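You operate a simulated robot arm through the tools that you are given. There is no shell and no other tool. Be economical: measure what you need, move in short steps, check, and stop when the job is done.

The job below is to be done with a simulated robot arm. You get a single attempt, and the scene is never put back.

JOB
Put things in order on the top of the table by the fence. At the end: the clear jar from the top of the table by the fence stands on top of the silver valve with the yellow lever; the small purple valve block stands where the small beige tub (marked "7.9 %") stood; the cream bay card (marked "NEXT") from the top of the table by the fence stands where the small purple valve block stood; the small beige tub from the top of the table by the fence stands where the clear jar stood; whatever was shut is shut again. Leave all else as you found it, and nothing knocked over.

Only the result counts: the job must be done as asked and must still hold three seconds after the hand-in. Knocking over, shifting, dropping, spilling or breaking anything else fails it.

ROBOT AND FRAMES
A 7-joint arm with a two-finger parallel gripper, fixed in place. Base frame: the origin is at the foot of the arm, x ahead of it, y to its left, z up; the work surface is at about z = 0. Units: mm, rad, N and s.
With the tool pointing down near the work surface it reaches from about 240 to 620 mm from the base axis. Its first joint turns from -1.152 to 1.152 rad. Payload 2.6 kg.
The TCP is the grasp point between the finger pads, 30 mm short of the fingertips. In the tool frame z runs along the fingers and y along their closing line. Largest opening 94 mm; finger width 28, thickness 10; the body of the gripper, 50 by 96 mm, starts 55 mm behind the TCP.
Orientation is that of the tool frame in the base frame, as a unit quaternion [x, y, z, w]. With the fingers straight down and closing along the base's y, the tool's x points along the base's -x, its y along +y and its z along -z.

CONTROLS
- The arm moves only by the tool drive_tool. Its arguments are lists of equal length, an entry for each row: "slide": the shift along the tool's x, y, z in units of 200 mm (1.0 is 200 mm), a list of three; "angular": the turn, a rotation vector about the tool's x, y, z in units of 45 degrees (1.0 is 45 degrees), a list of three. In form: {"slide": [[dx, dy, dz], ...], "angular": [[ax, ay, az], ...]}. A call has 1 to 12 rows; each row is the pose to reach, as a shift and turn from the pose commanded when the call began, along the tool's axes at that moment. "hand" is the opening, from 0 (shut) to 1 (fully open), set as the call begins (left out, the last holds). A call with a number of a shift or a turn outside -1 to 1 is refused whole. Each row takes 0.2 s and may step no farther than 50 mm and 0.15 rad from the row before; otherwise, or with a gripper value out of range, the whole call is refused. A pose out of reach is approached as far as the arm can. The call stops where the force on the tool passes 40 N (or 10 N more than at its start, if that is more) or the arm is blocked; 0.2 s more then pass. Each finger travels about 72 mm/s and halts on what it meets, pressing with about 36 N; the grip force reading is that of the motor and also rises with nothing between the fingers. The clock runs only during rows and for 0.2 s after the last one: add rows that repeat a pose to give the fingers time. The reply holds the time, the measured pose of the TCP, the force on the tool along the base axes, the opening and the grip force, in the units named above and with some noise.
- Cameras (640 x 400 px; columns grow to the right, rows downward): "scene" is fixed at [19, 423.3, 561.8]; the picture's right is [-0.89, -0.45, 0.00], its down [-0.26, 0.52, -0.81] and it looks along [0.37, -0.72, -0.59] (base axes); focal length 332 px, centre (320, 200). "wrist" rides on the gripper at [76, 14, -103] in the tool frame; the picture's right is [-0.18, 0.98, 0.00], its down [-0.75, -0.14, -0.64] and it looks along [-0.63, -0.12, 0.77] (tool axes); focal length 243 px, centre (320, 200). There is no depth. A picture from a camera that has moved, and an enlarged one, comes with that camera's place and axes in the base frame and with its lens.
- camera(camera): a new picture of that camera. It takes no simulated time.
- enlarge(camera, box): a new picture of the part [left, top, right, bottom] of that camera's present view, enlarged. It takes no simulated time.
- job_done(): hands the job in; it is judged then, once.

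Go step by step. Nothing tells you positions but the pictures and the camera data: compare them with the known pose of the tool, close in by small moves and look again before you grip or let go. The budget is 120 turns and 84 pictures, counting those below and the enlarged ones. Unless the task says otherwise, let go and move clear before handing in, and close with one line.

The tools are called after ">>>" as name(argument=value, ...) on one line, values as JSON. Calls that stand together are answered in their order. drive_tool: Moves the arm, as the interface text tells. Its arguments: {"type":"object","properties":{"slide":{"type":"array"},"angular":{"type":"array"},"hand":{"type":"number"}},"required":["slide","angular"]} The other tools are called the same way: camera (camera) takes a picture; enlarge (camera, box) takes an enlarged picture of a part of a camera's view; job_done () hands the job in.

At the start:

```text
time: 0.0
tcp_pos: [384.3, -185.7, 287.0]
tool_rot: [0.0, 1.0, 0.0, 0.0]
force: [0.0, 0.0, 0.8]
finger_gap: 94.1
grip_force: 0.0
```

scene: 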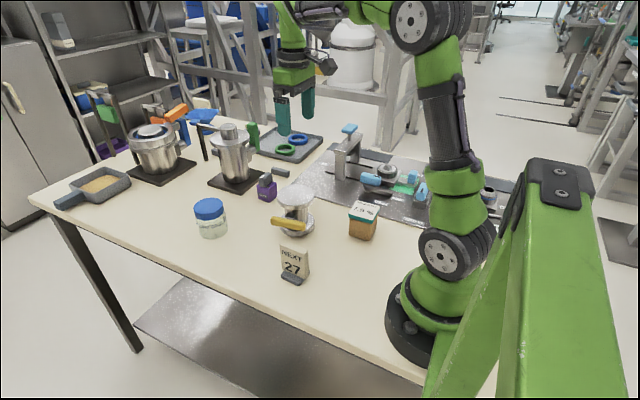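
wrist: 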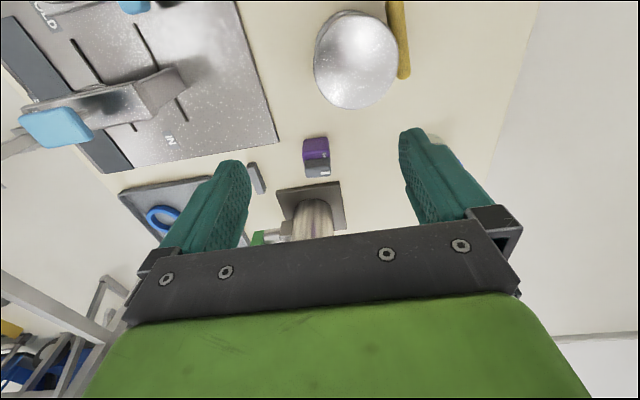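

I see the jar with the blue lid, the silver valve with the yellow lever, the purple block, the beige tub and the NEXT card. I'll enlarge the view to measure them.

>>> enlarge(camera="scene", box=[180, 150, 340, 250])

>>> enlarge(camera="scene", box=[260, 190, 420, 290])

>>> enlarge(camera="wrist", box=[240, 0, 480, 150])

```text
4.00 times, centred on (260, 200) of scene
camera zoom: at [19.0, 423.3, 561.8], right [-0.89, -0.45, 0.0], down [-0.26, 0.52, -0.81], along [0.37, -0.72, -0.59], focal length 1327 px, centre (560, 200)
```

zoom: 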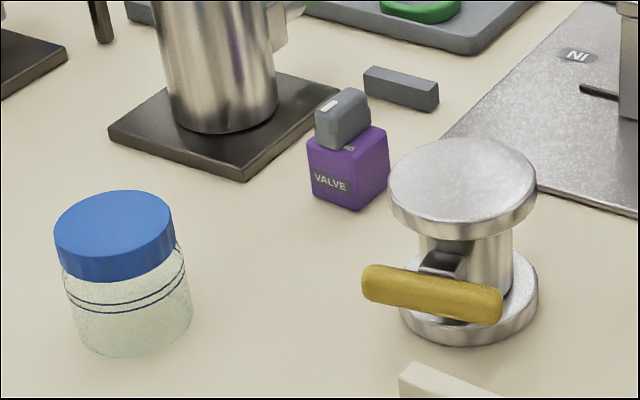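

```text
4.00 times, centred on (340, 240) of scene
camera zoom: at [19.0, 423.3, 561.8], right [-0.89, -0.45, 0.0], down [-0.26, 0.52, -0.81], along [0.37, -0.72, -0.59], focal length 1327 px, centre (240, 40)
```

zoom: 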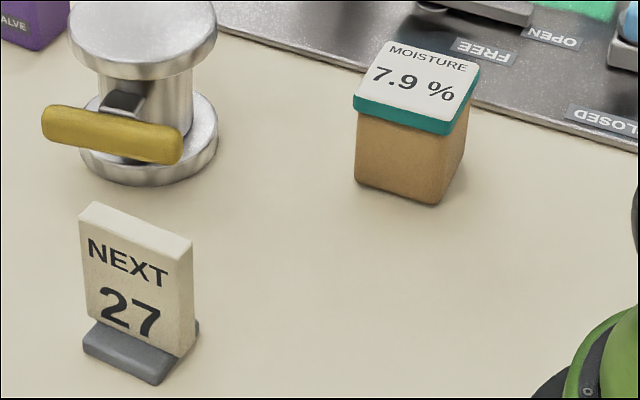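

```text
2.67 times, centred on (360, 75) of wrist
camera zoom: at [309.0, -172.1, 388.4], right [0.18, 0.98, 0.0], down [0.75, -0.14, 0.64], along [0.63, -0.12, -0.77], focal length 647 px, centre (213, 533)
```

zoom: 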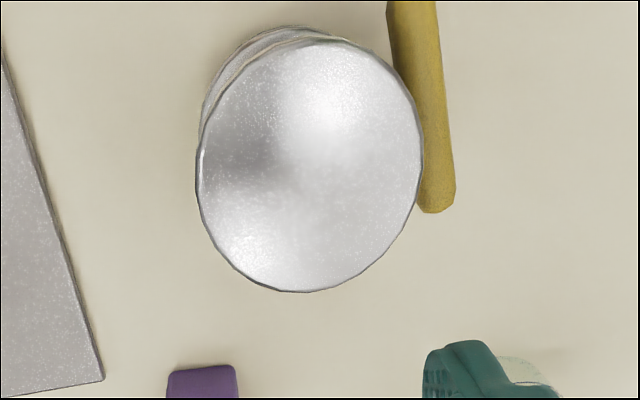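

The jar is at about (546,-24) and 84 mm high, and the valve top is at about (369,-140), z≈98. The purple block is near (512,-217), the tub near (209,-196) and the card near (291,6). I start by moving above the jar.

>>> drive_tool(slide=[[-0.135, 0.135, 0.03], [-0.27, 0.27, 0.07], [-0.405, 0.405, 0.12], [-0.54, 0.54, 0.18], [-0.675, 0.675, 0.25], [-0.808, 0.808, 0.335], [-0.808, 0.808, 0.335]], angular=[[0, 0, 0], [0, 0, 0], [0, 0, 0], [0, 0, 0], [0, 0, 0], [0, 0, 0], [0, 0, 0]], hand=1)

>>> camera(camera="wrist")

>>> camera(camera="scene")

```text
time: 1.6
tcp_pos: [547.3, -24.1, 219.0]
tool_rot: [0.0, 1.0, -0.001, 0.0]
force: [0.2, -0.3, -0.8]
finger_gap: 93.9
grip_force: 0.1
```

```text
78 pictures are left
camera wrist: at [471.0, -10.5, 321.2], right [0.18, 0.98, 0.0], down [0.75, -0.14, 0.64], along [0.63, -0.12, -0.77], focal length 243 px, centre (320, 200)
```

wrist: 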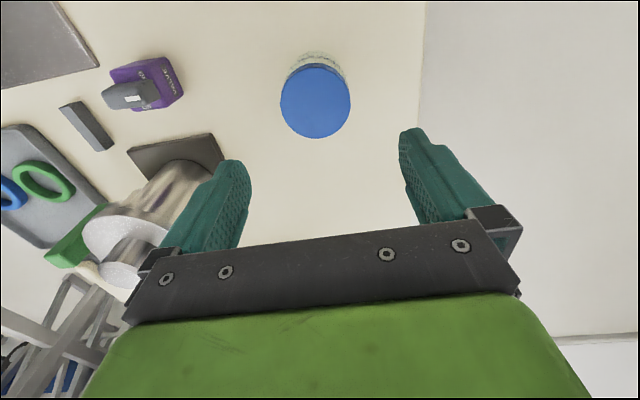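

```text
77 pictures are left
```

scene: 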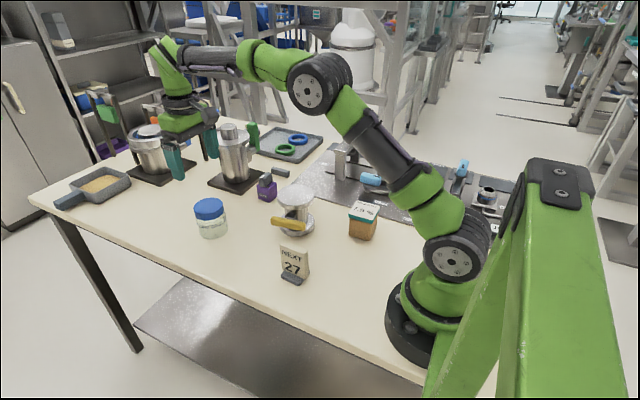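

The wrist view puts the lid near (546,-30), slightly off the scene estimate. I'll come down to just above the lid and check again.

>>> drive_tool(slide=[[0.003, -0.01, 0.2], [0.006, -0.02, 0.4], [0.006, -0.02, 0.4]], angular=[[0, 0, 0], [0, 0, 0], [0, 0, 0]])

>>> camera(camera="wrist")

>>> enlarge(camera="scene", box=[140, 130, 300, 250])

```text
time: 2.4
tcp_pos: [545.3, -29.2, 138.9]
tool_rot: [0.0, 1.0, 0.0, 0.0]
force: [-0.1, 0.4, 0.4]
finger_gap: 94.2
grip_force: 0.1
```

```text
76 pictures are left
camera wrist: at [469.5, -14.9, 240.7], right [0.18, 0.98, 0.0], down [0.75, -0.14, 0.64], along [0.63, -0.12, -0.77], focal length 243 px, centre (320, 200)
```

wrist: 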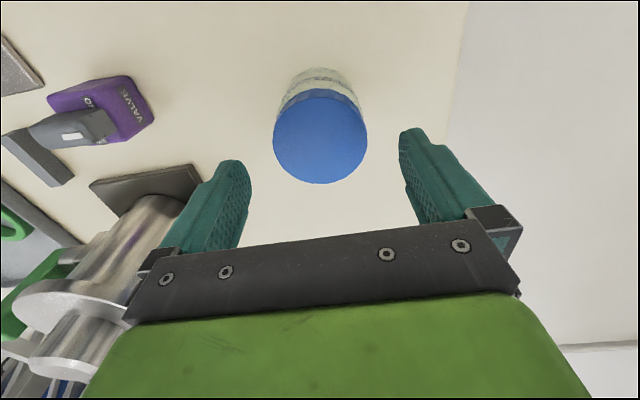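

```text
3.33 times, centred on (220, 190) of scene
camera zoom: at [19.0, 423.3, 561.8], right [-0.89, -0.45, 0.0], down [-0.26, 0.52, -0.81], along [0.37, -0.72, -0.59], focal length 1106 px, centre (653, 233)
```

zoom: 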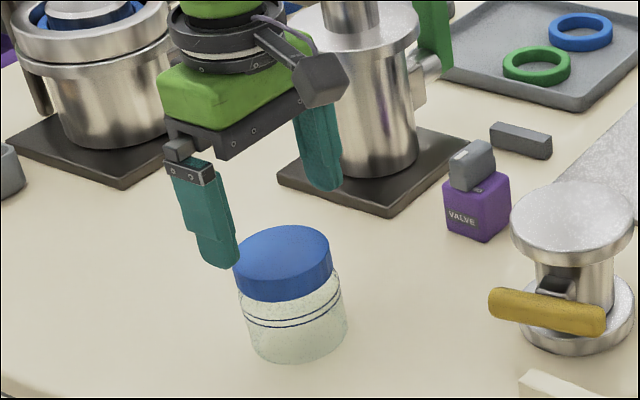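

The jar is centred between the fingers near (542,-29). I descend to grip height with TCP z≈45, then close.

>>> drive_tool(slide=[[0.015, 0, 0.1], [0.015, 0, 0.2], [0.015, 0, 0.3], [0.015, 0, 0.4], [0.015, 0, 0.47], [0.015, 0, 0.47]], angular=[[0, 0, 0], [0, 0, 0], [0, 0, 0], [0, 0, 0], [0, 0, 0], [0, 0, 0]])

>>> camera(camera="wrist")

>>> enlarge(camera="scene", box=[140, 150, 300, 250])

```text
time: 3.8
tcp_pos: [542.7, -28.9, 46.1]
tool_rot: [0.0, 1.0, 0.0, 0.0]
force: [-1.4, -0.5, -0.2]
finger_gap: 93.8
grip_force: 0.1
```

```text
74 pictures are left
camera wrist: at [466.2, -14.8, 147.5], right [0.18, 0.98, 0.0], down [0.75, -0.14, 0.64], along [0.63, -0.12, -0.77], focal length 243 px, centre (320, 200)
```

wrist: 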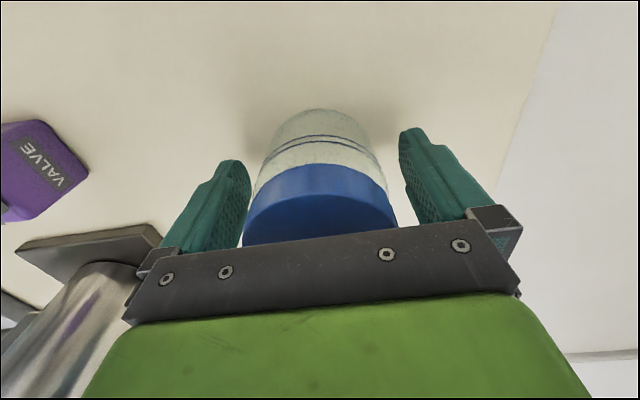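

```text
4.00 times, centred on (220, 200) of scene
camera zoom: at [19.0, 423.3, 561.8], right [-0.89, -0.45, 0.0], down [-0.26, 0.52, -0.81], along [0.37, -0.72, -0.59], focal length 1327 px, centre (720, 200)
```

zoom: 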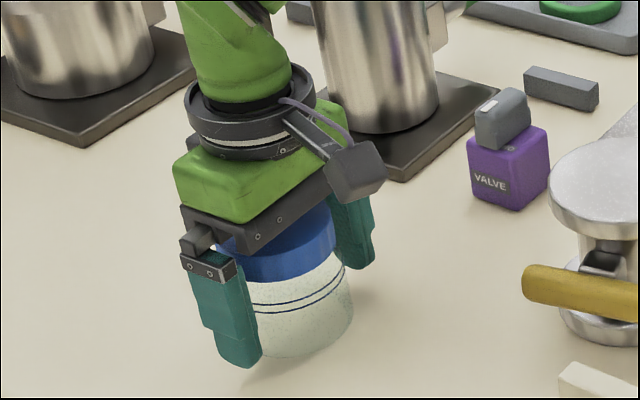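

The jar sits a few mm further out in x than the TCP. I shift +5 mm in x and close on it.

>>> drive_tool(slide=[[-0.025, 0, 0], [-0.025, 0, 0]], angular=[[0, 0, 0], [0, 0, 0]])

>>> drive_tool(slide=[[0, 0, 0], [0, 0, 0], [0, 0, 0], [0, 0, 0], [0, 0, 0]], angular=[[0, 0, 0], [0, 0, 0], [0, 0, 0], [0, 0, 0], [0, 0, 0]], hand=0)

>>> camera(camera="wrist")

```text
time: 4.4
tcp_pos: [547.5, -28.6, 45.7]
tool_rot: [-0.001, 1.0, 0.0, 0.0]
force: [-0.8, -1.8, 0.5]
finger_gap: 94.2
grip_force: 0.1
```

```text
time: 5.6
tcp_pos: [547.4, -29.7, 44.6]
tool_rot: [0.0, 1.0, 0.001, 0.0]
force: [0.3, 0.0, -0.3]
finger_gap: 73.8
grip_force: 35.7
```

```text
72 pictures are left
camera wrist: at [471.6, -14.8, 147.4], right [0.18, 0.98, 0.0], down [0.75, -0.14, 0.64], along [0.63, -0.12, -0.77], focal length 243 px, centre (320, 200)
```

wrist: 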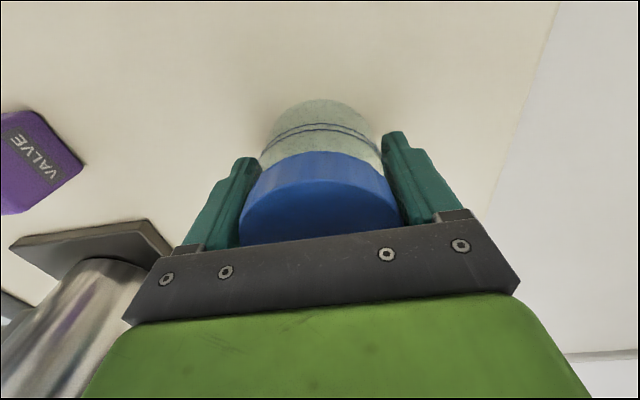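

The jar is held (lid ≈74 mm wide, jar centre about (551,-29)). I lift it straight up and check.

>>> drive_tool(slide=[[0, 0, -0.1], [0, 0, -0.25], [0, 0, -0.45], [0, 0, -0.65], [0, 0, -0.8], [0, 0, -0.8]], angular=[[0, 0, 0], [0, 0, 0], [0, 0, 0], [0, 0, 0], [0, 0, 0], [0, 0, 0]])

>>> camera(camera="scene")

```text
time: 7.0
tcp_pos: [546.7, -28.6, 205.4]
tool_rot: [-0.001, 1.0, 0.0, 0.001]
force: [-0.5, -0.3, -2.3]
finger_gap: 73.9
grip_force: 36.2
```

```text
71 pictures are left
```

scene: 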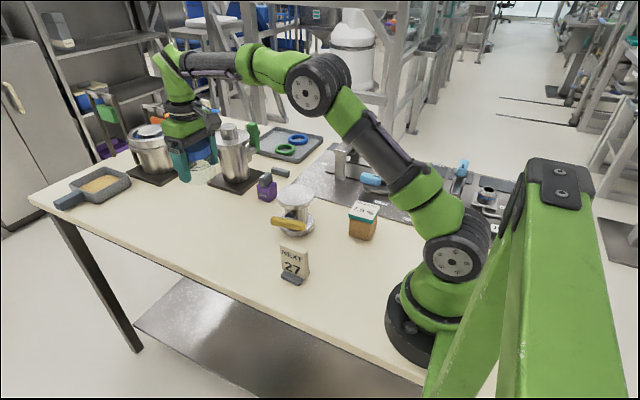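

The jar came up whole. I carry it over to above the valve.

>>> drive_tool(slide=[[0.15, -0.097, 0], [0.3, -0.193, 0], [0.455, -0.29, 0], [0.607, -0.387, 0], [0.76, -0.483, 0], [0.91, -0.58, 0], [0.91, -0.58, 0]], angular=[[0, 0, 0], [0, 0, 0], [0, 0, 0], [0, 0, 0], [0, 0, 0], [0, 0, 0], [0, 0, 0]])

>>> camera(camera="wrist")

>>> enlarge(camera="scene", box=[220, 110, 380, 250])

```text
time: 8.6
tcp_pos: [363.6, -144.7, 205.5]
tool_rot: [0.0, 1.0, 0.0, 0.0]
force: [0.9, 0.3, -2.5]
finger_gap: 74.0
grip_force: 35.6
```

```text
70 pictures are left
camera wrist: at [288.8, -130.8, 307.6], right [0.18, 0.98, 0.0], down [0.75, -0.14, 0.64], along [0.63, -0.12, -0.77], focal length 243 px, centre (320, 200)
```

wrist: 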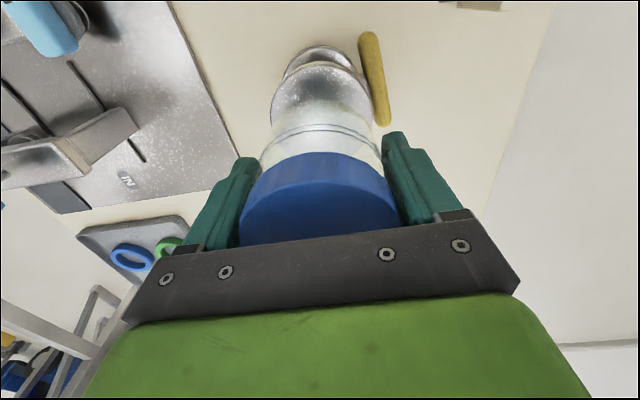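

```text
2.86 times, centred on (300, 180) of scene
camera zoom: at [19.0, 423.3, 561.8], right [-0.89, -0.45, 0.0], down [-0.26, 0.52, -0.81], along [0.37, -0.72, -0.59], focal length 948 px, centre (377, 257)
```

zoom: 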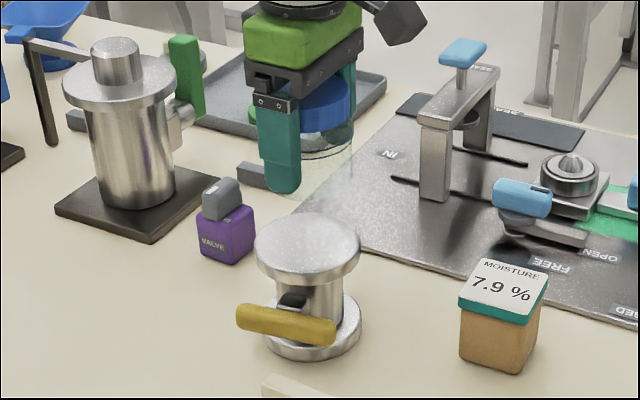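

The jar hovers over the valve, whose centre I take to be (371,-143) with its top near 96. I adjust and descend to just above it.

>>> drive_tool(slide=[[-0.02, 0.008, 0.08], [-0.02, 0.008, 0.16], [-0.02, 0.008, 0.23], [-0.02, 0.008, 0.27], [-0.02, 0.008, 0.27]], angular=[[0, 0, 0], [0, 0, 0], [0, 0, 0], [0, 0, 0], [0, 0, 0]])

>>> enlarge(camera="scene", box=[220, 130, 380, 250])

>>> camera(camera="wrist")

```text
time: 9.8
tcp_pos: [368.6, -142.2, 150.5]
tool_rot: [0.0, 1.0, 0.0, 0.0]
force: [-0.6, 0.1, -3.1]
finger_gap: 73.9
grip_force: 35.9
```

```text
3.33 times, centred on (300, 190) of scene
camera zoom: at [19.0, 423.3, 561.8], right [-0.89, -0.45, 0.0], down [-0.26, 0.52, -0.81], along [0.37, -0.72, -0.59], focal length 1106 px, centre (387, 233)
```

zoom: 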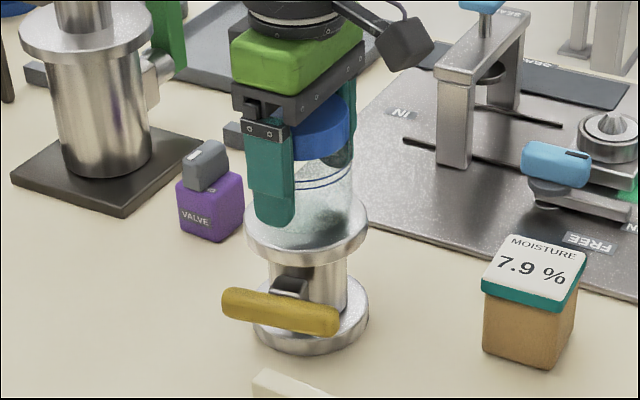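

```text
67 pictures are left
camera wrist: at [293.1, -128.6, 252.9], right [0.18, 0.98, 0.0], down [0.75, -0.14, 0.64], along [0.63, -0.12, -0.77], focal length 243 px, centre (320, 200)
```

wrist: 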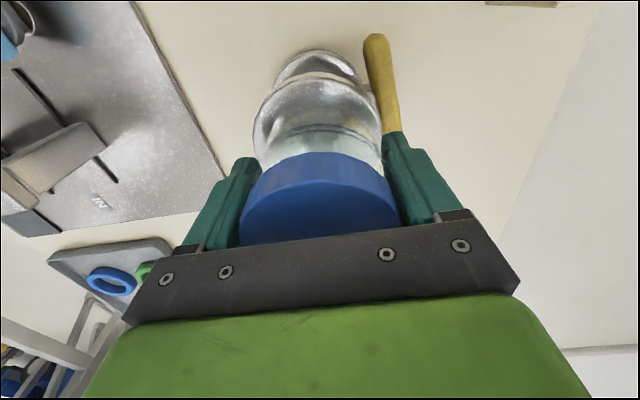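

The jar is nearly centred on the disc. I nudge y by -2.5 mm and lower slowly until it touches.

>>> drive_tool(slide=[[0.005, -0.012, 0], [0.005, -0.012, 0.01], [0.005, -0.012, 0.02], [0.005, -0.012, 0.025], [0.005, -0.012, 0.025]], angular=[[0, 0, 0], [0, 0, 0], [0, 0, 0], [0, 0, 0], [0, 0, 0]])

>>> drive_tool(slide=[[0, 0, 0.005], [0, 0, 0.01], [0, 0, 0.01]], angular=[[0, 0, 0], [0, 0, 0], [0, 0, 0]])

```text
time: 11.0
tcp_pos: [367.3, -145.4, 146.6]
tool_rot: [0.0, 1.0, 0.001, 0.0]
force: [-0.5, 0.0, -2.8]
finger_gap: 74.2
grip_force: 35.5
```

```text
time: 11.8
tcp_pos: [368.0, -144.4, 144.9]
tool_rot: [0.0, 1.0, 0.0, 0.002]
force: [-6.0, 2.1, 17.1]
finger_gap: 74.0
grip_force: 36.0
```

The upward force shows contact at TCP z≈144.5. I look once more before releasing.

>>> enlarge(camera="scene", box=[240, 140, 360, 240])

>>> enlarge(camera="wrist", box=[220, 30, 420, 180])

```text
4.00 times, centred on (300, 190) of scene
camera zoom: at [18.9, 423.3, 561.7], right [-0.89, -0.45, 0.0], down [-0.26, 0.52, -0.81], along [0.37, -0.72, -0.59], focal length 1327 px, centre (400, 240)
```

zoom: 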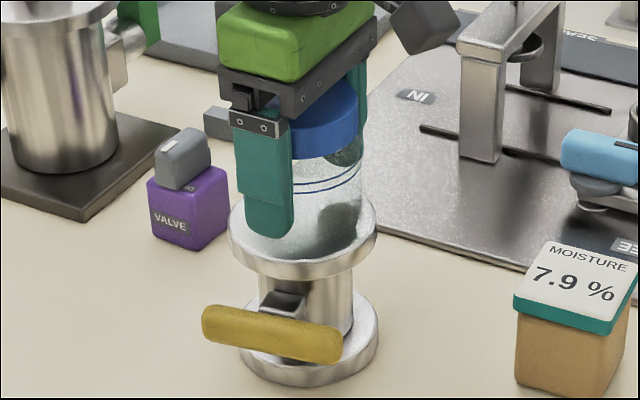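

```text
2.67 times, centred on (320, 105) of wrist
camera zoom: at [292.4, -131.4, 247.2], right [0.18, 0.98, 0.0], down [0.75, -0.14, 0.64], along [0.63, -0.12, -0.77], focal length 647 px, centre (320, 453)
```

zoom: 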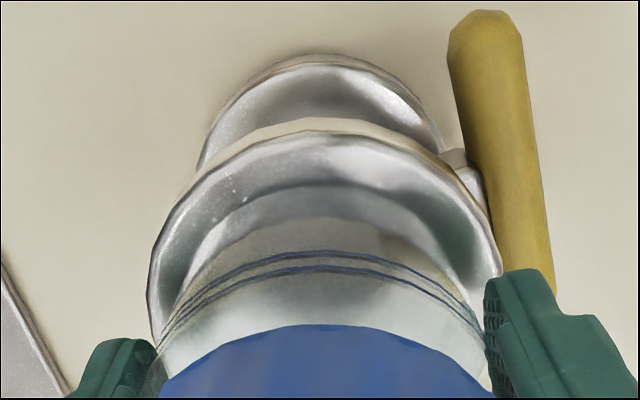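

The jar rests inside the disc rim, so I release it and rise straight up.

>>> drive_tool(slide=[[0, 0, -0.005], [0, 0, -0.005], [0, 0, -0.005]], angular=[[0, 0, 0], [0, 0, 0], [0, 0, 0]])

>>> drive_tool(slide=[[0, 0, 0], [0, 0, 0], [0, 0, -0.1], [0, 0, -0.3], [0, 0, -0.5], [0, 0, -0.7], [0, 0, -0.7]], angular=[[0, 0, 0], [0, 0, 0], [0, 0, 0], [0, 0, 0], [0, 0, 0], [0, 0, 0], [0, 0, 0]], hand=1)

>>> camera(camera="wrist")

>>> enlarge(camera="scene", box=[240, 140, 360, 240])

```text
time: 12.6
tcp_pos: [367.0, -144.0, 145.3]
tool_rot: [-0.001, 1.0, 0.0, 0.001]
force: [3.0, -0.7, 3.4]
finger_gap: 73.9
grip_force: 35.5
```

```text
time: 14.2
tcp_pos: [368.0, -146.1, 285.4]
tool_rot: [-0.001, 1.0, 0.001, 0.0]
force: [-0.7, -0.5, 0.7]
finger_gap: 93.7
grip_force: 0.0
```

```text
64 pictures are left
camera wrist: at [292.3, -131.0, 387.0], right [0.18, 0.98, 0.0], down [0.75, -0.14, 0.64], along [0.63, -0.12, -0.77], focal length 243 px, centre (320, 200)
```

wrist: 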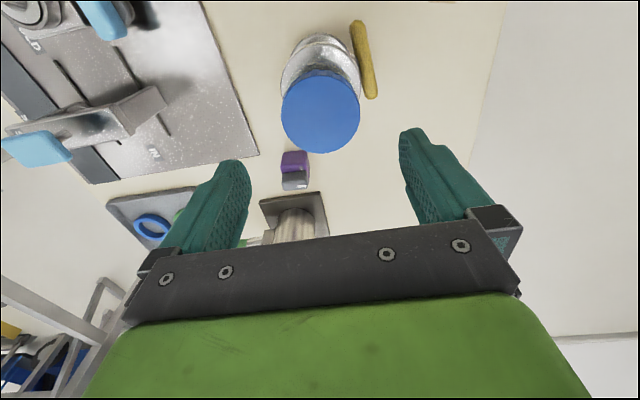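

```text
4.00 times, centred on (300, 190) of scene
camera zoom: at [19.0, 423.3, 561.8], right [-0.89, -0.45, 0.0], down [-0.26, 0.52, -0.81], along [0.37, -0.72, -0.59], focal length 1327 px, centre (400, 240)
```

zoom: 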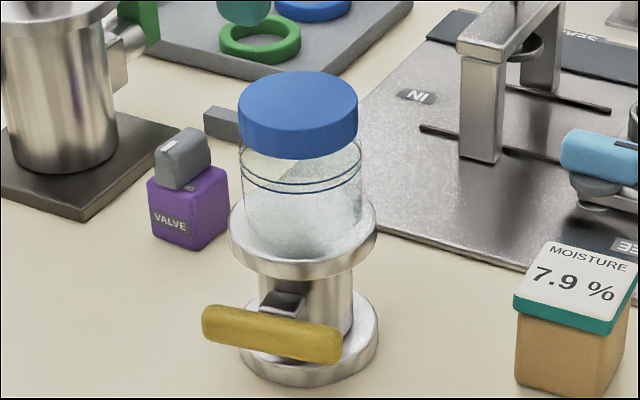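

The jar stands centred on the valve. Next I go above the tub at about (209,-196), moving at height.

>>> drive_tool(slide=[[0.16, -0.05, 0], [0.32, -0.1, 0], [0.48, -0.15, 0], [0.64, -0.2, 0], [0.79, -0.25, 0.03], [0.79, -0.25, 0.15], [0.79, -0.25, 0.25], [0.79, -0.25, 0.25]], angular=[[0, 0, 0], [0, 0, 0], [0, 0, 0], [0, 0, 0], [0, 0, 0], [0, 0, 0], [0, 0, 0], [0, 0, 0]])

>>> camera(camera="wrist")

>>> camera(camera="scene")

```text
time: 16.0
tcp_pos: [208.7, -196.0, 234.5]
tool_rot: [0.0, 1.0, -0.001, -0.001]
force: [-0.2, 0.1, 0.2]
finger_gap: 94.0
grip_force: 0.1
```

```text
62 pictures are left
camera wrist: at [134.2, -181.8, 336.9], right [0.18, 0.98, 0.0], down [0.75, -0.14, 0.64], along [0.63, -0.12, -0.77], focal length 243 px, centre (320, 200)
```

wrist: 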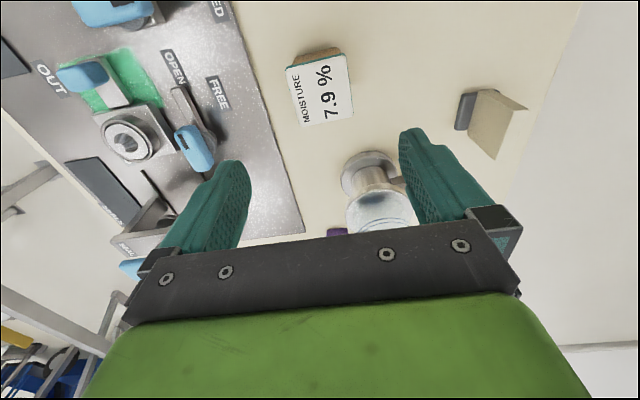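

```text
61 pictures are left
```

scene: 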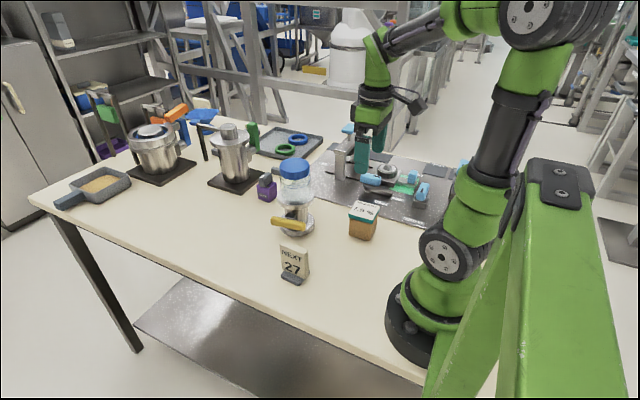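

The tub reads at about (209,-195) and 68 mm high, square to the axes. I descend to just above it and check.

>>> drive_tool(slide=[[0, 0.004, 0.2], [0, 0.004, 0.4], [0, 0.004, 0.6], [0, 0.004, 0.6]], angular=[[0, 0, 0], [0, 0, 0], [0, 0, 0], [0, 0, 0]])

>>> camera(camera="wrist")

>>> enlarge(camera="scene", box=[300, 130, 460, 250])

```text
time: 17.0
tcp_pos: [208.9, -194.1, 114.5]
tool_rot: [0.001, 1.0, 0.0, 0.0]
force: [0.0, -0.3, 0.0]
finger_gap: 94.0
grip_force: 0.0
```

```text
60 pictures are left
camera wrist: at [133.8, -180.3, 215.9], right [0.18, 0.98, 0.0], down [0.75, -0.14, 0.64], along [0.63, -0.12, -0.77], focal length 243 px, centre (320, 200)
```

wrist: 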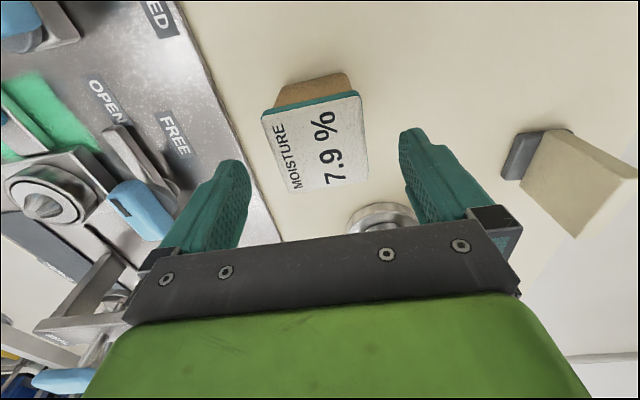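

```text
3.33 times, centred on (380, 190) of scene
camera zoom: at [19.0, 423.3, 561.8], right [-0.89, -0.45, 0.0], down [-0.26, 0.52, -0.81], along [0.37, -0.72, -0.59], focal length 1106 px, centre (120, 233)
```

zoom: 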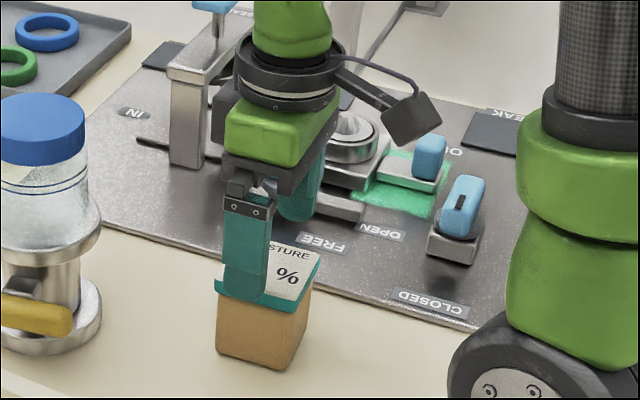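

The tub is centred between the fingers and the fixture plate is clear. I descend to z≈50 and grip.

>>> drive_tool(slide=[[0, -0.01, 0.1], [0, -0.01, 0.2], [0, -0.01, 0.322], [0, -0.01, 0.322]], angular=[[0, 0, 0], [0, 0, 0], [0, 0, 0], [0, 0, 0]])

>>> drive_tool(slide=[[0, 0, 0], [0, 0, 0], [0, 0, 0], [0, 0, 0], [0, 0, 0]], angular=[[0, 0, 0], [0, 0, 0], [0, 0, 0], [0, 0, 0], [0, 0, 0]], hand=0)

>>> camera(camera="wrist")

>>> enlarge(camera="scene", box=[300, 150, 460, 250])

```text
time: 18.0
tcp_pos: [209.5, -196.9, 49.4]
tool_rot: [-0.001, 1.0, 0.0, 0.0]
force: [0.2, 0.3, 0.6]
finger_gap: 93.8
grip_force: 0.1
```

```text
time: 19.2
tcp_pos: [210.0, -196.4, 50.5]
tool_rot: [0.0, 1.0, 0.0, 0.0]
force: [-0.4, -0.1, 0.0]
finger_gap: 64.1
grip_force: 36.0
```

```text
58 pictures are left
camera wrist: at [134.4, -182.6, 152.7], right [0.18, 0.98, 0.0], down [0.75, -0.14, 0.64], along [0.63, -0.12, -0.77], focal length 243 px, centre (320, 200)
```

wrist: 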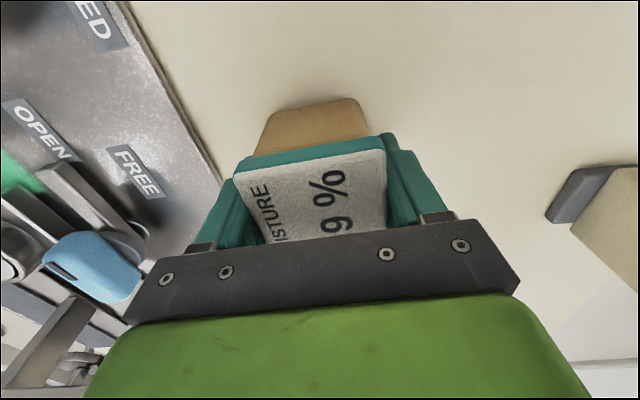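

```text
4.00 times, centred on (380, 200) of scene
camera zoom: at [19.0, 423.3, 561.8], right [-0.89, -0.45, 0.0], down [-0.26, 0.52, -0.81], along [0.37, -0.72, -0.59], focal length 1327 px, centre (80, 200)
```

zoom: 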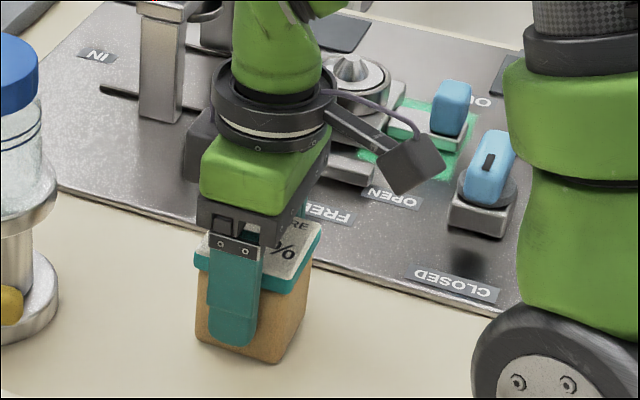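

I hold the tub at (210,-196) with a 64 mm gap. I lift it to z≈210, then route around the jar on the -20 y side.

>>> drive_tool(slide=[[0, 0, -0.1], [0, 0, -0.25], [0, 0, -0.45], [0, 0, -0.65], [0, 0, -0.8], [0, 0, -0.8]], angular=[[0, 0, 0], [0, 0, 0], [0, 0, 0], [0, 0, 0], [0, 0, 0], [0, 0, 0]])

>>> drive_tool(slide=[[-0.05, 0.15, 0], [-0.1, 0.3, 0], [-0.15, 0.45, 0], [-0.25, 0.6, 0], [-0.35, 0.73, 0], [-0.45, 0.837, 0], [-0.6, 0.837, 0], [-0.8, 0.837, 0], [-1, 0.837, 0], [-1, 0.837, 0]], angular=[[0, 0, 0], [0, 0, 0], [0, 0, 0], [0, 0, 0], [0, 0, 0], [0, 0, 0], [0, 0, 0], [0, 0, 0], [0, 0, 0], [0, 0, 0]])

>>> drive_tool(slide=[[-0.2, 0, 0], [-0.4, 0, 0.05], [-0.6, 0, 0.1], [-0.7, 0, 0.2], [-0.7, 0, 0.2]], angular=[[0, 0, 0], [0, 0, 0], [0, 0, 0], [0, 0, 0], [0, 0, 0]])

>>> camera(camera="scene")

```text
time: 20.6
tcp_pos: [209.7, -196.8, 211.9]
tool_rot: [0.0, 1.0, 0.0, 0.0]
force: [-0.4, 0.5, -1.0]
finger_gap: 64.0
grip_force: 36.0
```

```text
time: 22.8
tcp_pos: [410.2, -27.9, 211.3]
tool_rot: [0.0, 1.0, 0.0, 0.0]
force: [0.2, 0.6, -1.5]
finger_gap: 64.2
grip_force: 36.3
```

```text
time: 24.0
tcp_pos: [551.0, -28.4, 170.8]
tool_rot: [-0.001, 1.0, -0.001, 0.001]
force: [-0.7, -0.3, -2.2]
finger_gap: 63.8
grip_force: 36.2
```

```text
56 pictures are left
```

scene: 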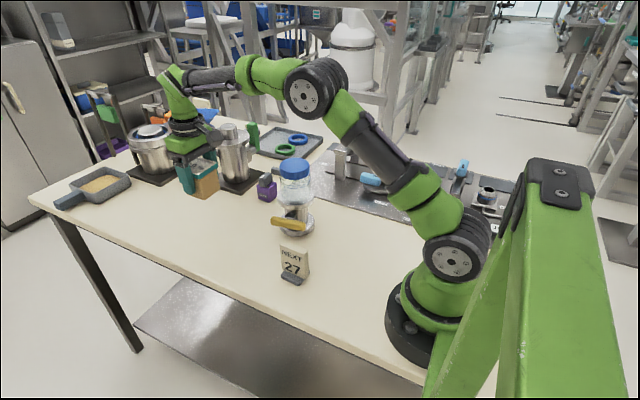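

The tub is over the jar's old spot at (551,-28). I lower it to the table gently.

>>> drive_tool(slide=[[0, -0.003, 0.2], [0, -0.003, 0.35], [0, -0.003, 0.48], [0, -0.003, 0.56], [0, -0.003, 0.585], [0, -0.003, 0.585]], angular=[[0, 0, 0], [0, 0, 0], [0, 0, 0], [0, 0, 0], [0, 0, 0], [0, 0, 0]])

>>> drive_tool(slide=[[0, 0, 0.005], [0, 0, 0.01], [0, 0, 0.01]], angular=[[0, 0, 0], [0, 0, 0], [0, 0, 0]])

```text
time: 25.4
tcp_pos: [549.8, -30.0, 53.8]
tool_rot: [-0.001, 1.0, 0.0, 0.001]
force: [0.1, 0.4, -1.2]
finger_gap: 64.0
grip_force: 35.8
```

```text
time: 26.2
tcp_pos: [550.0, -28.5, 52.3]
tool_rot: [-0.001, 1.0, 0.001, 0.001]
force: [0.5, 0.4, -1.5]
finger_gap: 63.8
grip_force: 35.9
```

>>> drive_tool(slide=[[0, 0, 0.004], [0, 0, 0.008], [0, 0, 0.008]], angular=[[0, 0, 0], [0, 0, 0], [0, 0, 0]])

>>> enlarge(camera="scene", box=[140, 150, 300, 250])

```text
time: 27.0
tcp_pos: [549.1, -28.9, 49.8]
tool_rot: [-0.001, 1.0, 0.0, 0.0]
force: [-0.2, 0.8, -1.4]
finger_gap: 64.0
grip_force: 35.6
```

```text
4.00 times, centred on (220, 200) of scene
camera zoom: at [19.0, 423.3, 561.8], right [-0.89, -0.45, 0.0], down [-0.26, 0.52, -0.81], along [0.37, -0.72, -0.59], focal length 1327 px, centre (720, 200)
```

zoom: 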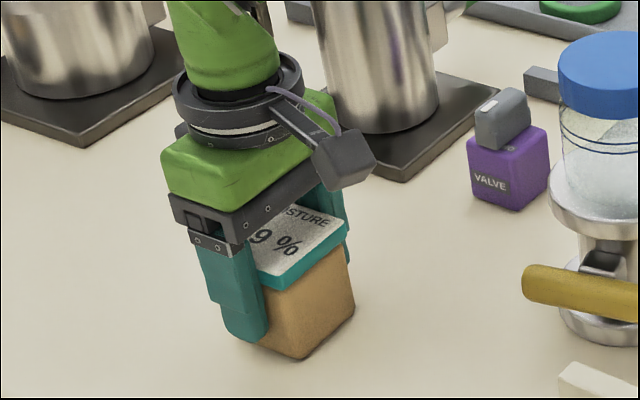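

I have no contact yet, so I keep lowering in 1 mm steps.

>>> drive_tool(slide=[[0, 0, 0.003], [0, 0, 0.006], [0, 0, 0.01], [0, 0, 0.01]], angular=[[0, 0, 0], [0, 0, 0], [0, 0, 0], [0, 0, 0]])

```text
time: 28.0
tcp_pos: [550.7, -31.4, 51.1]
tool_rot: [-0.001, 1.0, 0.001, 0.002]
force: [-7.2, -0.6, 20.2]
finger_gap: 63.8
grip_force: 35.6
```

Contact made. I relieve it slightly, release and rise.

>>> drive_tool(slide=[[0, 0, -0.006], [0, 0, -0.006]], angular=[[0, 0, 0], [0, 0, 0]])

>>> drive_tool(slide=[[0, 0, 0], [0, 0, 0], [0, 0, 0], [0, 0, -0.15], [0, 0, -0.35], [0, 0, -0.55], [0, 0, -0.75], [0, 0, -0.75]], angular=[[0, 0, 0], [0, 0, 0], [0, 0, 0], [0, 0, 0], [0, 0, 0], [0, 0, 0], [0, 0, 0], [0, 0, 0]], hand=1)

>>> camera(camera="wrist")

>>> enlarge(camera="scene", box=[180, 150, 340, 250])

```text
time: 28.6
tcp_pos: [551.5, -29.9, 49.6]
tool_rot: [-0.001, 1.0, 0.0, 0.001]
force: [-0.8, 0.4, 15.6]
finger_gap: 64.0
grip_force: 36.3
```

```text
time: 30.4
tcp_pos: [548.8, -29.7, 199.2]
tool_rot: [-0.001, 1.0, 0.0, 0.0]
force: [0.5, -0.5, -1.1]
finger_gap: 93.9
grip_force: 0.0
```

```text
54 pictures are left
camera wrist: at [473.6, -16.4, 301.7], right [0.18, 0.98, 0.0], down [0.75, -0.14, 0.64], along [0.63, -0.12, -0.77], focal length 243 px, centre (320, 200)
```

wrist: 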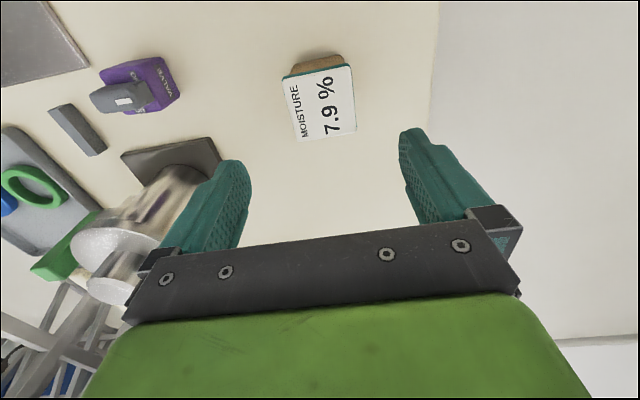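

```text
4.00 times, centred on (260, 200) of scene
camera zoom: at [19.0, 423.3, 561.8], right [-0.89, -0.45, 0.0], down [-0.26, 0.52, -0.81], along [0.37, -0.72, -0.59], focal length 1327 px, centre (560, 200)
```

zoom: 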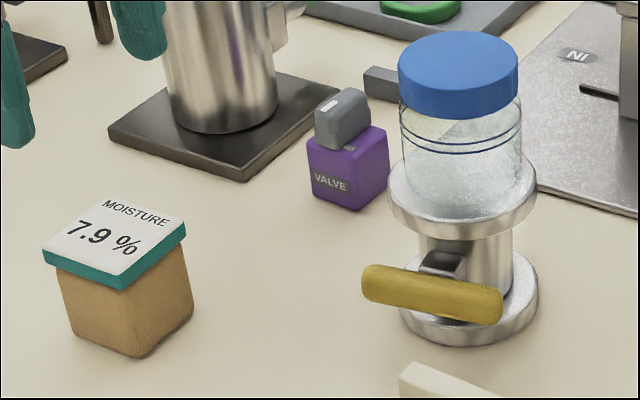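

The tub stands exactly on the jar's old spot. Next I go above the purple block near (512,-217) for a closer look.

>>> drive_tool(slide=[[0.05, -0.18, -0.03], [0.1, -0.36, -0.03], [0.14, -0.54, -0.03], [0.18, -0.72, -0.03], [0.185, -0.92, 0], [0.185, -0.92, 0]], angular=[[0, 0, 0], [0, 0, 0], [0, 0, 0], [0, 0, 0], [0, 0, 0], [0, 0, 0]])

>>> camera(camera="wrist")

>>> enlarge(camera="wrist", box=[260, 40, 380, 140])

>>> enlarge(camera="scene", box=[230, 160, 310, 210])

```text
time: 31.8
tcp_pos: [512.8, -213.6, 198.8]
tool_rot: [0.0, 1.0, 0.0, 0.0]
force: [-0.2, -0.2, 0.2]
finger_gap: 94.0
grip_force: 0.1
```

```text
52 pictures are left
camera wrist: at [437.3, -199.1, 300.7], right [0.18, 0.98, 0.0], down [0.75, -0.14, 0.64], along [0.63, -0.12, -0.77], focal length 243 px, centre (320, 200)
```

wrist: 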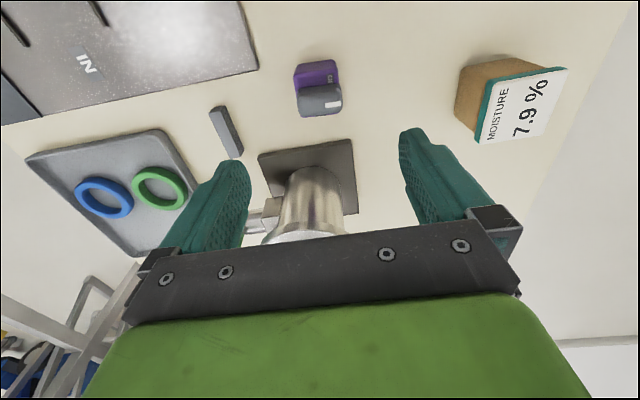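

```text
4.00 times, centred on (320, 90) of wrist
camera zoom: at [437.3, -199.1, 300.7], right [0.18, 0.98, 0.0], down [0.75, -0.14, 0.64], along [0.63, -0.12, -0.77], focal length 970 px, centre (320, 640)
```

zoom: 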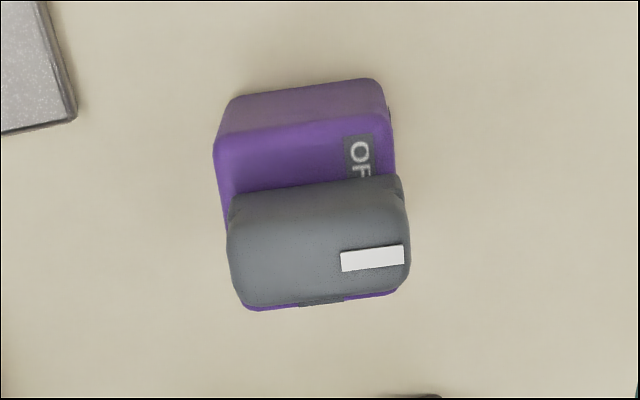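

```text
8.00 times, centred on (270, 185) of scene
camera zoom: at [19.0, 423.3, 561.8], right [-0.89, -0.45, 0.0], down [-0.26, 0.52, -0.81], along [0.37, -0.72, -0.59], focal length 2654 px, centre (720, 320)
```

zoom: 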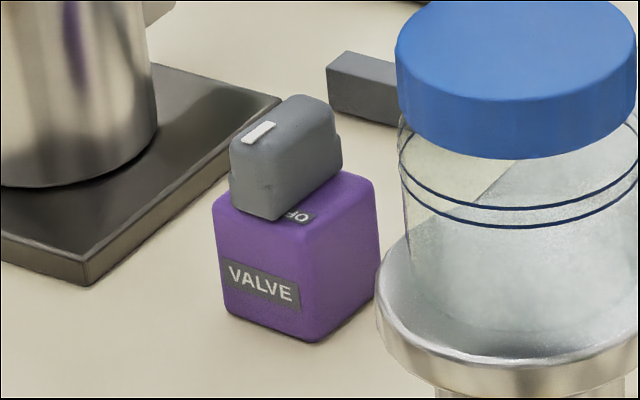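

The block's grey lever sits flush with its +y side but is set back on the +x side. I'll grip it along x so the lever is not disturbed, so I rotate the tool 90° with the camera toward +y.

>>> drive_tool(slide=[[0, 0, 0], [0, 0, 0], [0, 0, 0], [0, 0, 0], [0, 0, 0], [0, 0, 0], [0, 0, 0]], angular=[[0, 0, 0.167], [0, 0, 0.333], [0, 0, 0.5], [0, 0, 0.667], [0, 0, 0.833], [0, 0, 1], [0, 0, 1]])

>>> drive_tool(slide=[[0, 0, 0], [0, 0, 0], [0, 0, 0], [0, 0, 0], [0, 0, 0], [0, 0, 0], [0, 0, 0]], angular=[[0, 0, 0.167], [0, 0, 0.333], [0, 0, 0.5], [0, 0, 0.667], [0, 0, 0.833], [0, 0, 1], [0, 0, 1]])

>>> camera(camera="wrist")

>>> camera(camera="scene")

```text
time: 33.4
tcp_pos: [512.4, -214.1, 199.6]
tool_rot: [0.384, 0.923, 0.0, 0.0]
force: [0.5, -0.2, -1.3]
finger_gap: 93.9
grip_force: 0.1
```

```text
time: 35.0
tcp_pos: [512.8, -213.1, 200.0]
tool_rot: [0.708, 0.707, -0.001, 0.0]
force: [0.8, 0.4, 0.1]
finger_gap: 94.1
grip_force: 0.1
```

```text
49 pictures are left
camera wrist: at [528.1, -137.5, 301.5], right [0.98, -0.19, 0.0], down [-0.14, -0.75, 0.64], along [-0.12, -0.63, -0.77], focal length 243 px, centre (320, 200)
```

wrist: 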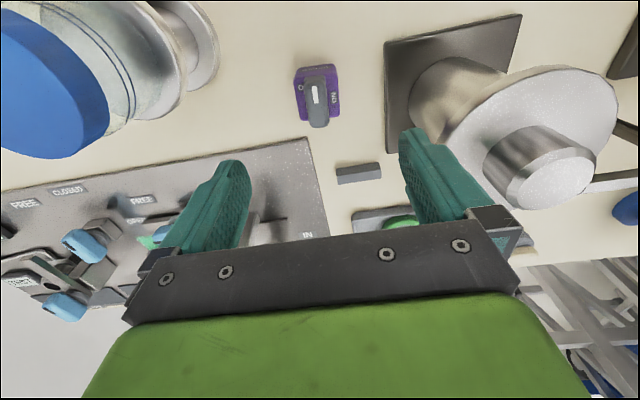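

```text
48 pictures are left
```

scene: 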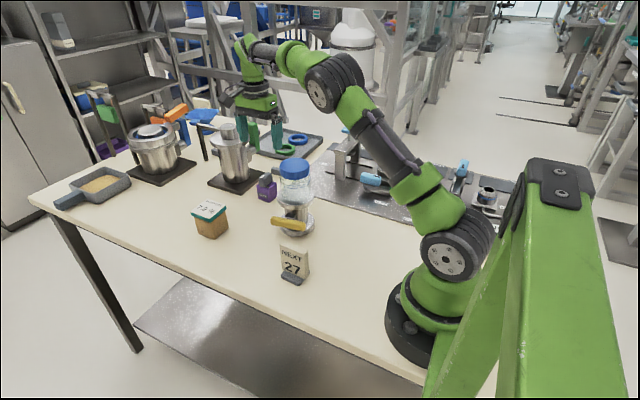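

The 90° turn is done. I enlarge the block to check its centre and the lever's position.

>>> enlarge(camera="wrist", box=[260, 40, 380, 140])

```text
4.00 times, centred on (320, 90) of wrist
camera zoom: at [528.1, -137.5, 301.5], right [0.98, -0.19, 0.0], down [-0.14, -0.75, 0.64], along [-0.12, -0.63, -0.77], focal length 970 px, centre (320, 640)
```

zoom: 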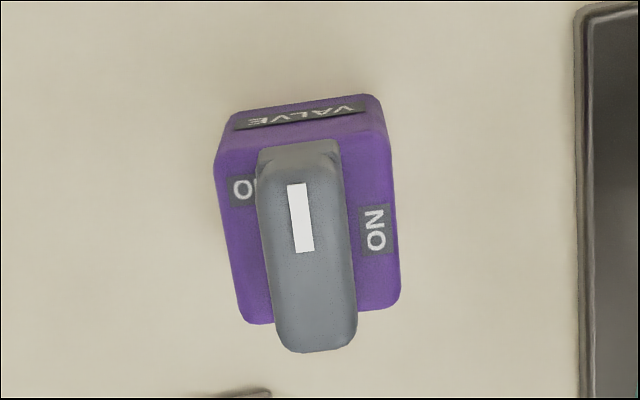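

The block centre is (511,-214.5) and the lever is centred in x with clear sides. I descend in part and check.

>>> drive_tool(slide=[[-0.004, -0.007, 0.15], [-0.004, -0.007, 0.3], [-0.004, -0.007, 0.45], [-0.004, -0.007, 0.55], [-0.004, -0.007, 0.55]], angular=[[0, 0, 0], [0, 0, 0], [0, 0, 0], [0, 0, 0], [0, 0, 0]], hand=0.85)

>>> camera(camera="wrist")

>>> enlarge(camera="scene", box=[180, 110, 340, 210])

```text
time: 36.2
tcp_pos: [510.6, -213.8, 89.5]
tool_rot: [0.707, 0.707, 0.0, 0.0]
force: [0.7, -0.2, -0.2]
finger_gap: 79.9
grip_force: 0.1
```

```text
46 pictures are left
camera wrist: at [525.8, -137.9, 190.8], right [0.98, -0.18, 0.0], down [-0.14, -0.75, 0.64], along [-0.12, -0.63, -0.77], focal length 243 px, centre (320, 200)
```

wrist: 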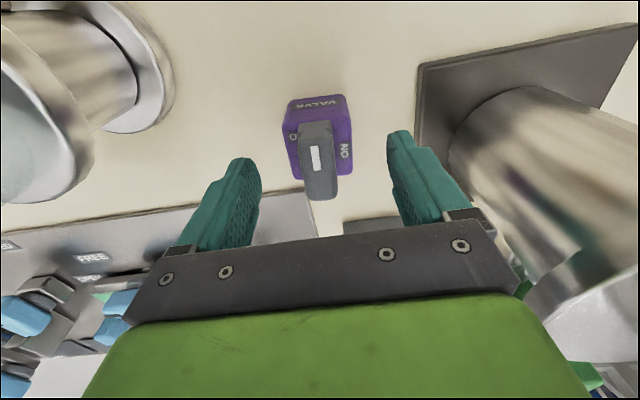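

```text
4.00 times, centred on (260, 160) of scene
camera zoom: at [19.0, 423.3, 561.8], right [-0.89, -0.45, 0.0], down [-0.26, 0.52, -0.81], along [0.37, -0.72, -0.59], focal length 1327 px, centre (560, 360)
```

zoom: 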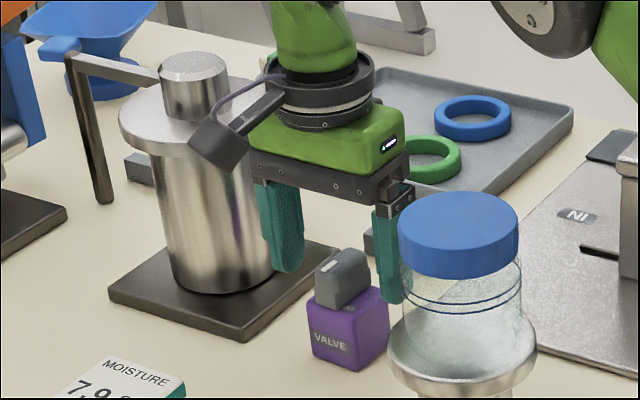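

The block is centred between the fingers. I descend to z≈34 and close gently.

>>> drive_tool(slide=[[0.005, 0.004, 0.1], [0.005, 0.004, 0.2], [0.005, 0.004, 0.275], [0.005, 0.004, 0.275]], angular=[[0, 0, 0], [0, 0, 0], [0, 0, 0], [0, 0, 0]])

>>> camera(camera="wrist")

```text
time: 37.2
tcp_pos: [512.4, -213.6, 34.5]
tool_rot: [0.707, 0.707, 0.0, 0.0]
force: [0.1, -0.4, 0.1]
finger_gap: 79.9
grip_force: 0.0
```

```text
44 pictures are left
camera wrist: at [527.0, -137.6, 136.5], right [0.98, -0.18, 0.0], down [-0.14, -0.75, 0.64], along [-0.12, -0.63, -0.77], focal length 243 px, centre (320, 200)
```

wrist: 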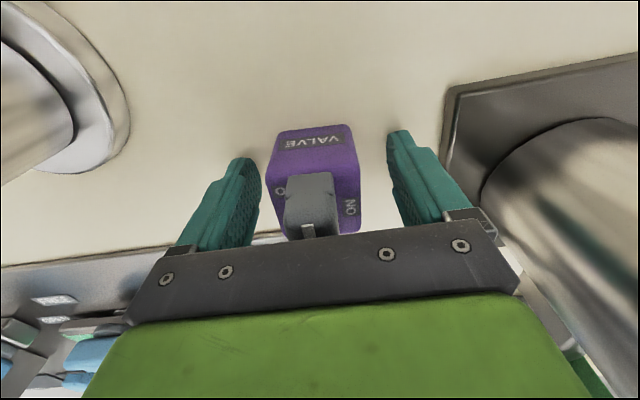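

The block centre in y is nearer -217, so I shift -2.5 mm and close.

>>> drive_tool(slide=[[-0.0125, 0, 0], [-0.0125, 0, 0]], angular=[[0, 0, 0], [0, 0, 0]])

>>> drive_tool(slide=[[0, 0, 0], [0, 0, 0], [0, 0, 0], [0, 0, 0], [0, 0, 0]], angular=[[0, 0, 0], [0, 0, 0], [0, 0, 0], [0, 0, 0], [0, 0, 0]], hand=0)

>>> camera(camera="wrist")

```text
time: 37.8
tcp_pos: [511.7, -216.6, 34.8]
tool_rot: [0.707, 0.707, 0.001, 0.0]
force: [-0.2, 0.1, -0.1]
finger_gap: 80.0
grip_force: 0.0
```

```text
time: 39.0
tcp_pos: [510.9, -216.3, 34.3]
tool_rot: [0.707, 0.707, 0.0, 0.0]
force: [0.7, -0.7, -0.3]
finger_gap: 48.1
grip_force: 35.8
```

```text
43 pictures are left
camera wrist: at [527.1, -139.8, 136.7], right [0.98, -0.18, 0.0], down [-0.14, -0.75, 0.64], along [-0.12, -0.63, -0.77], focal length 243 px, centre (320, 200)
```

wrist: 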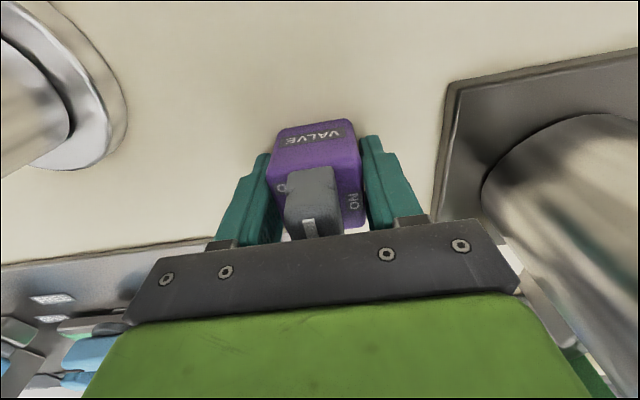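

The block is held (48 mm wide). I lift it to z≈234 and carry it to the tub's old spot.

>>> drive_tool(slide=[[0, 0, -0.1], [0, 0, -0.25], [0, 0, -0.45], [0, 0, -0.65], [0, 0, -0.85], [0, 0, -1], [0, 0, -1]], angular=[[0, 0, 0], [0, 0, 0], [0, 0, 0], [0, 0, 0], [0, 0, 0], [0, 0, 0], [0, 0, 0]])

>>> enlarge(camera="scene", box=[180, 90, 340, 210])

```text
time: 40.6
tcp_pos: [512.1, -216.7, 235.1]
tool_rot: [0.707, 0.707, 0.0, 0.0]
force: [-1.6, -0.2, -1.3]
finger_gap: 48.0
grip_force: 36.1
```

```text
3.33 times, centred on (260, 150) of scene
camera zoom: at [19.0, 423.3, 561.8], right [-0.89, -0.45, 0.0], down [-0.26, 0.52, -0.81], along [0.37, -0.72, -0.59], focal length 1106 px, centre (520, 367)
```

zoom: 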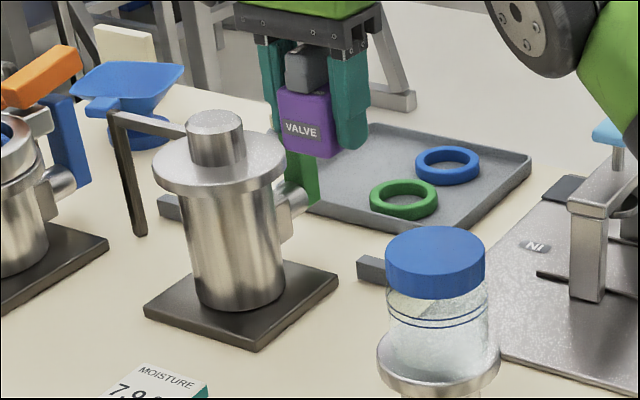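

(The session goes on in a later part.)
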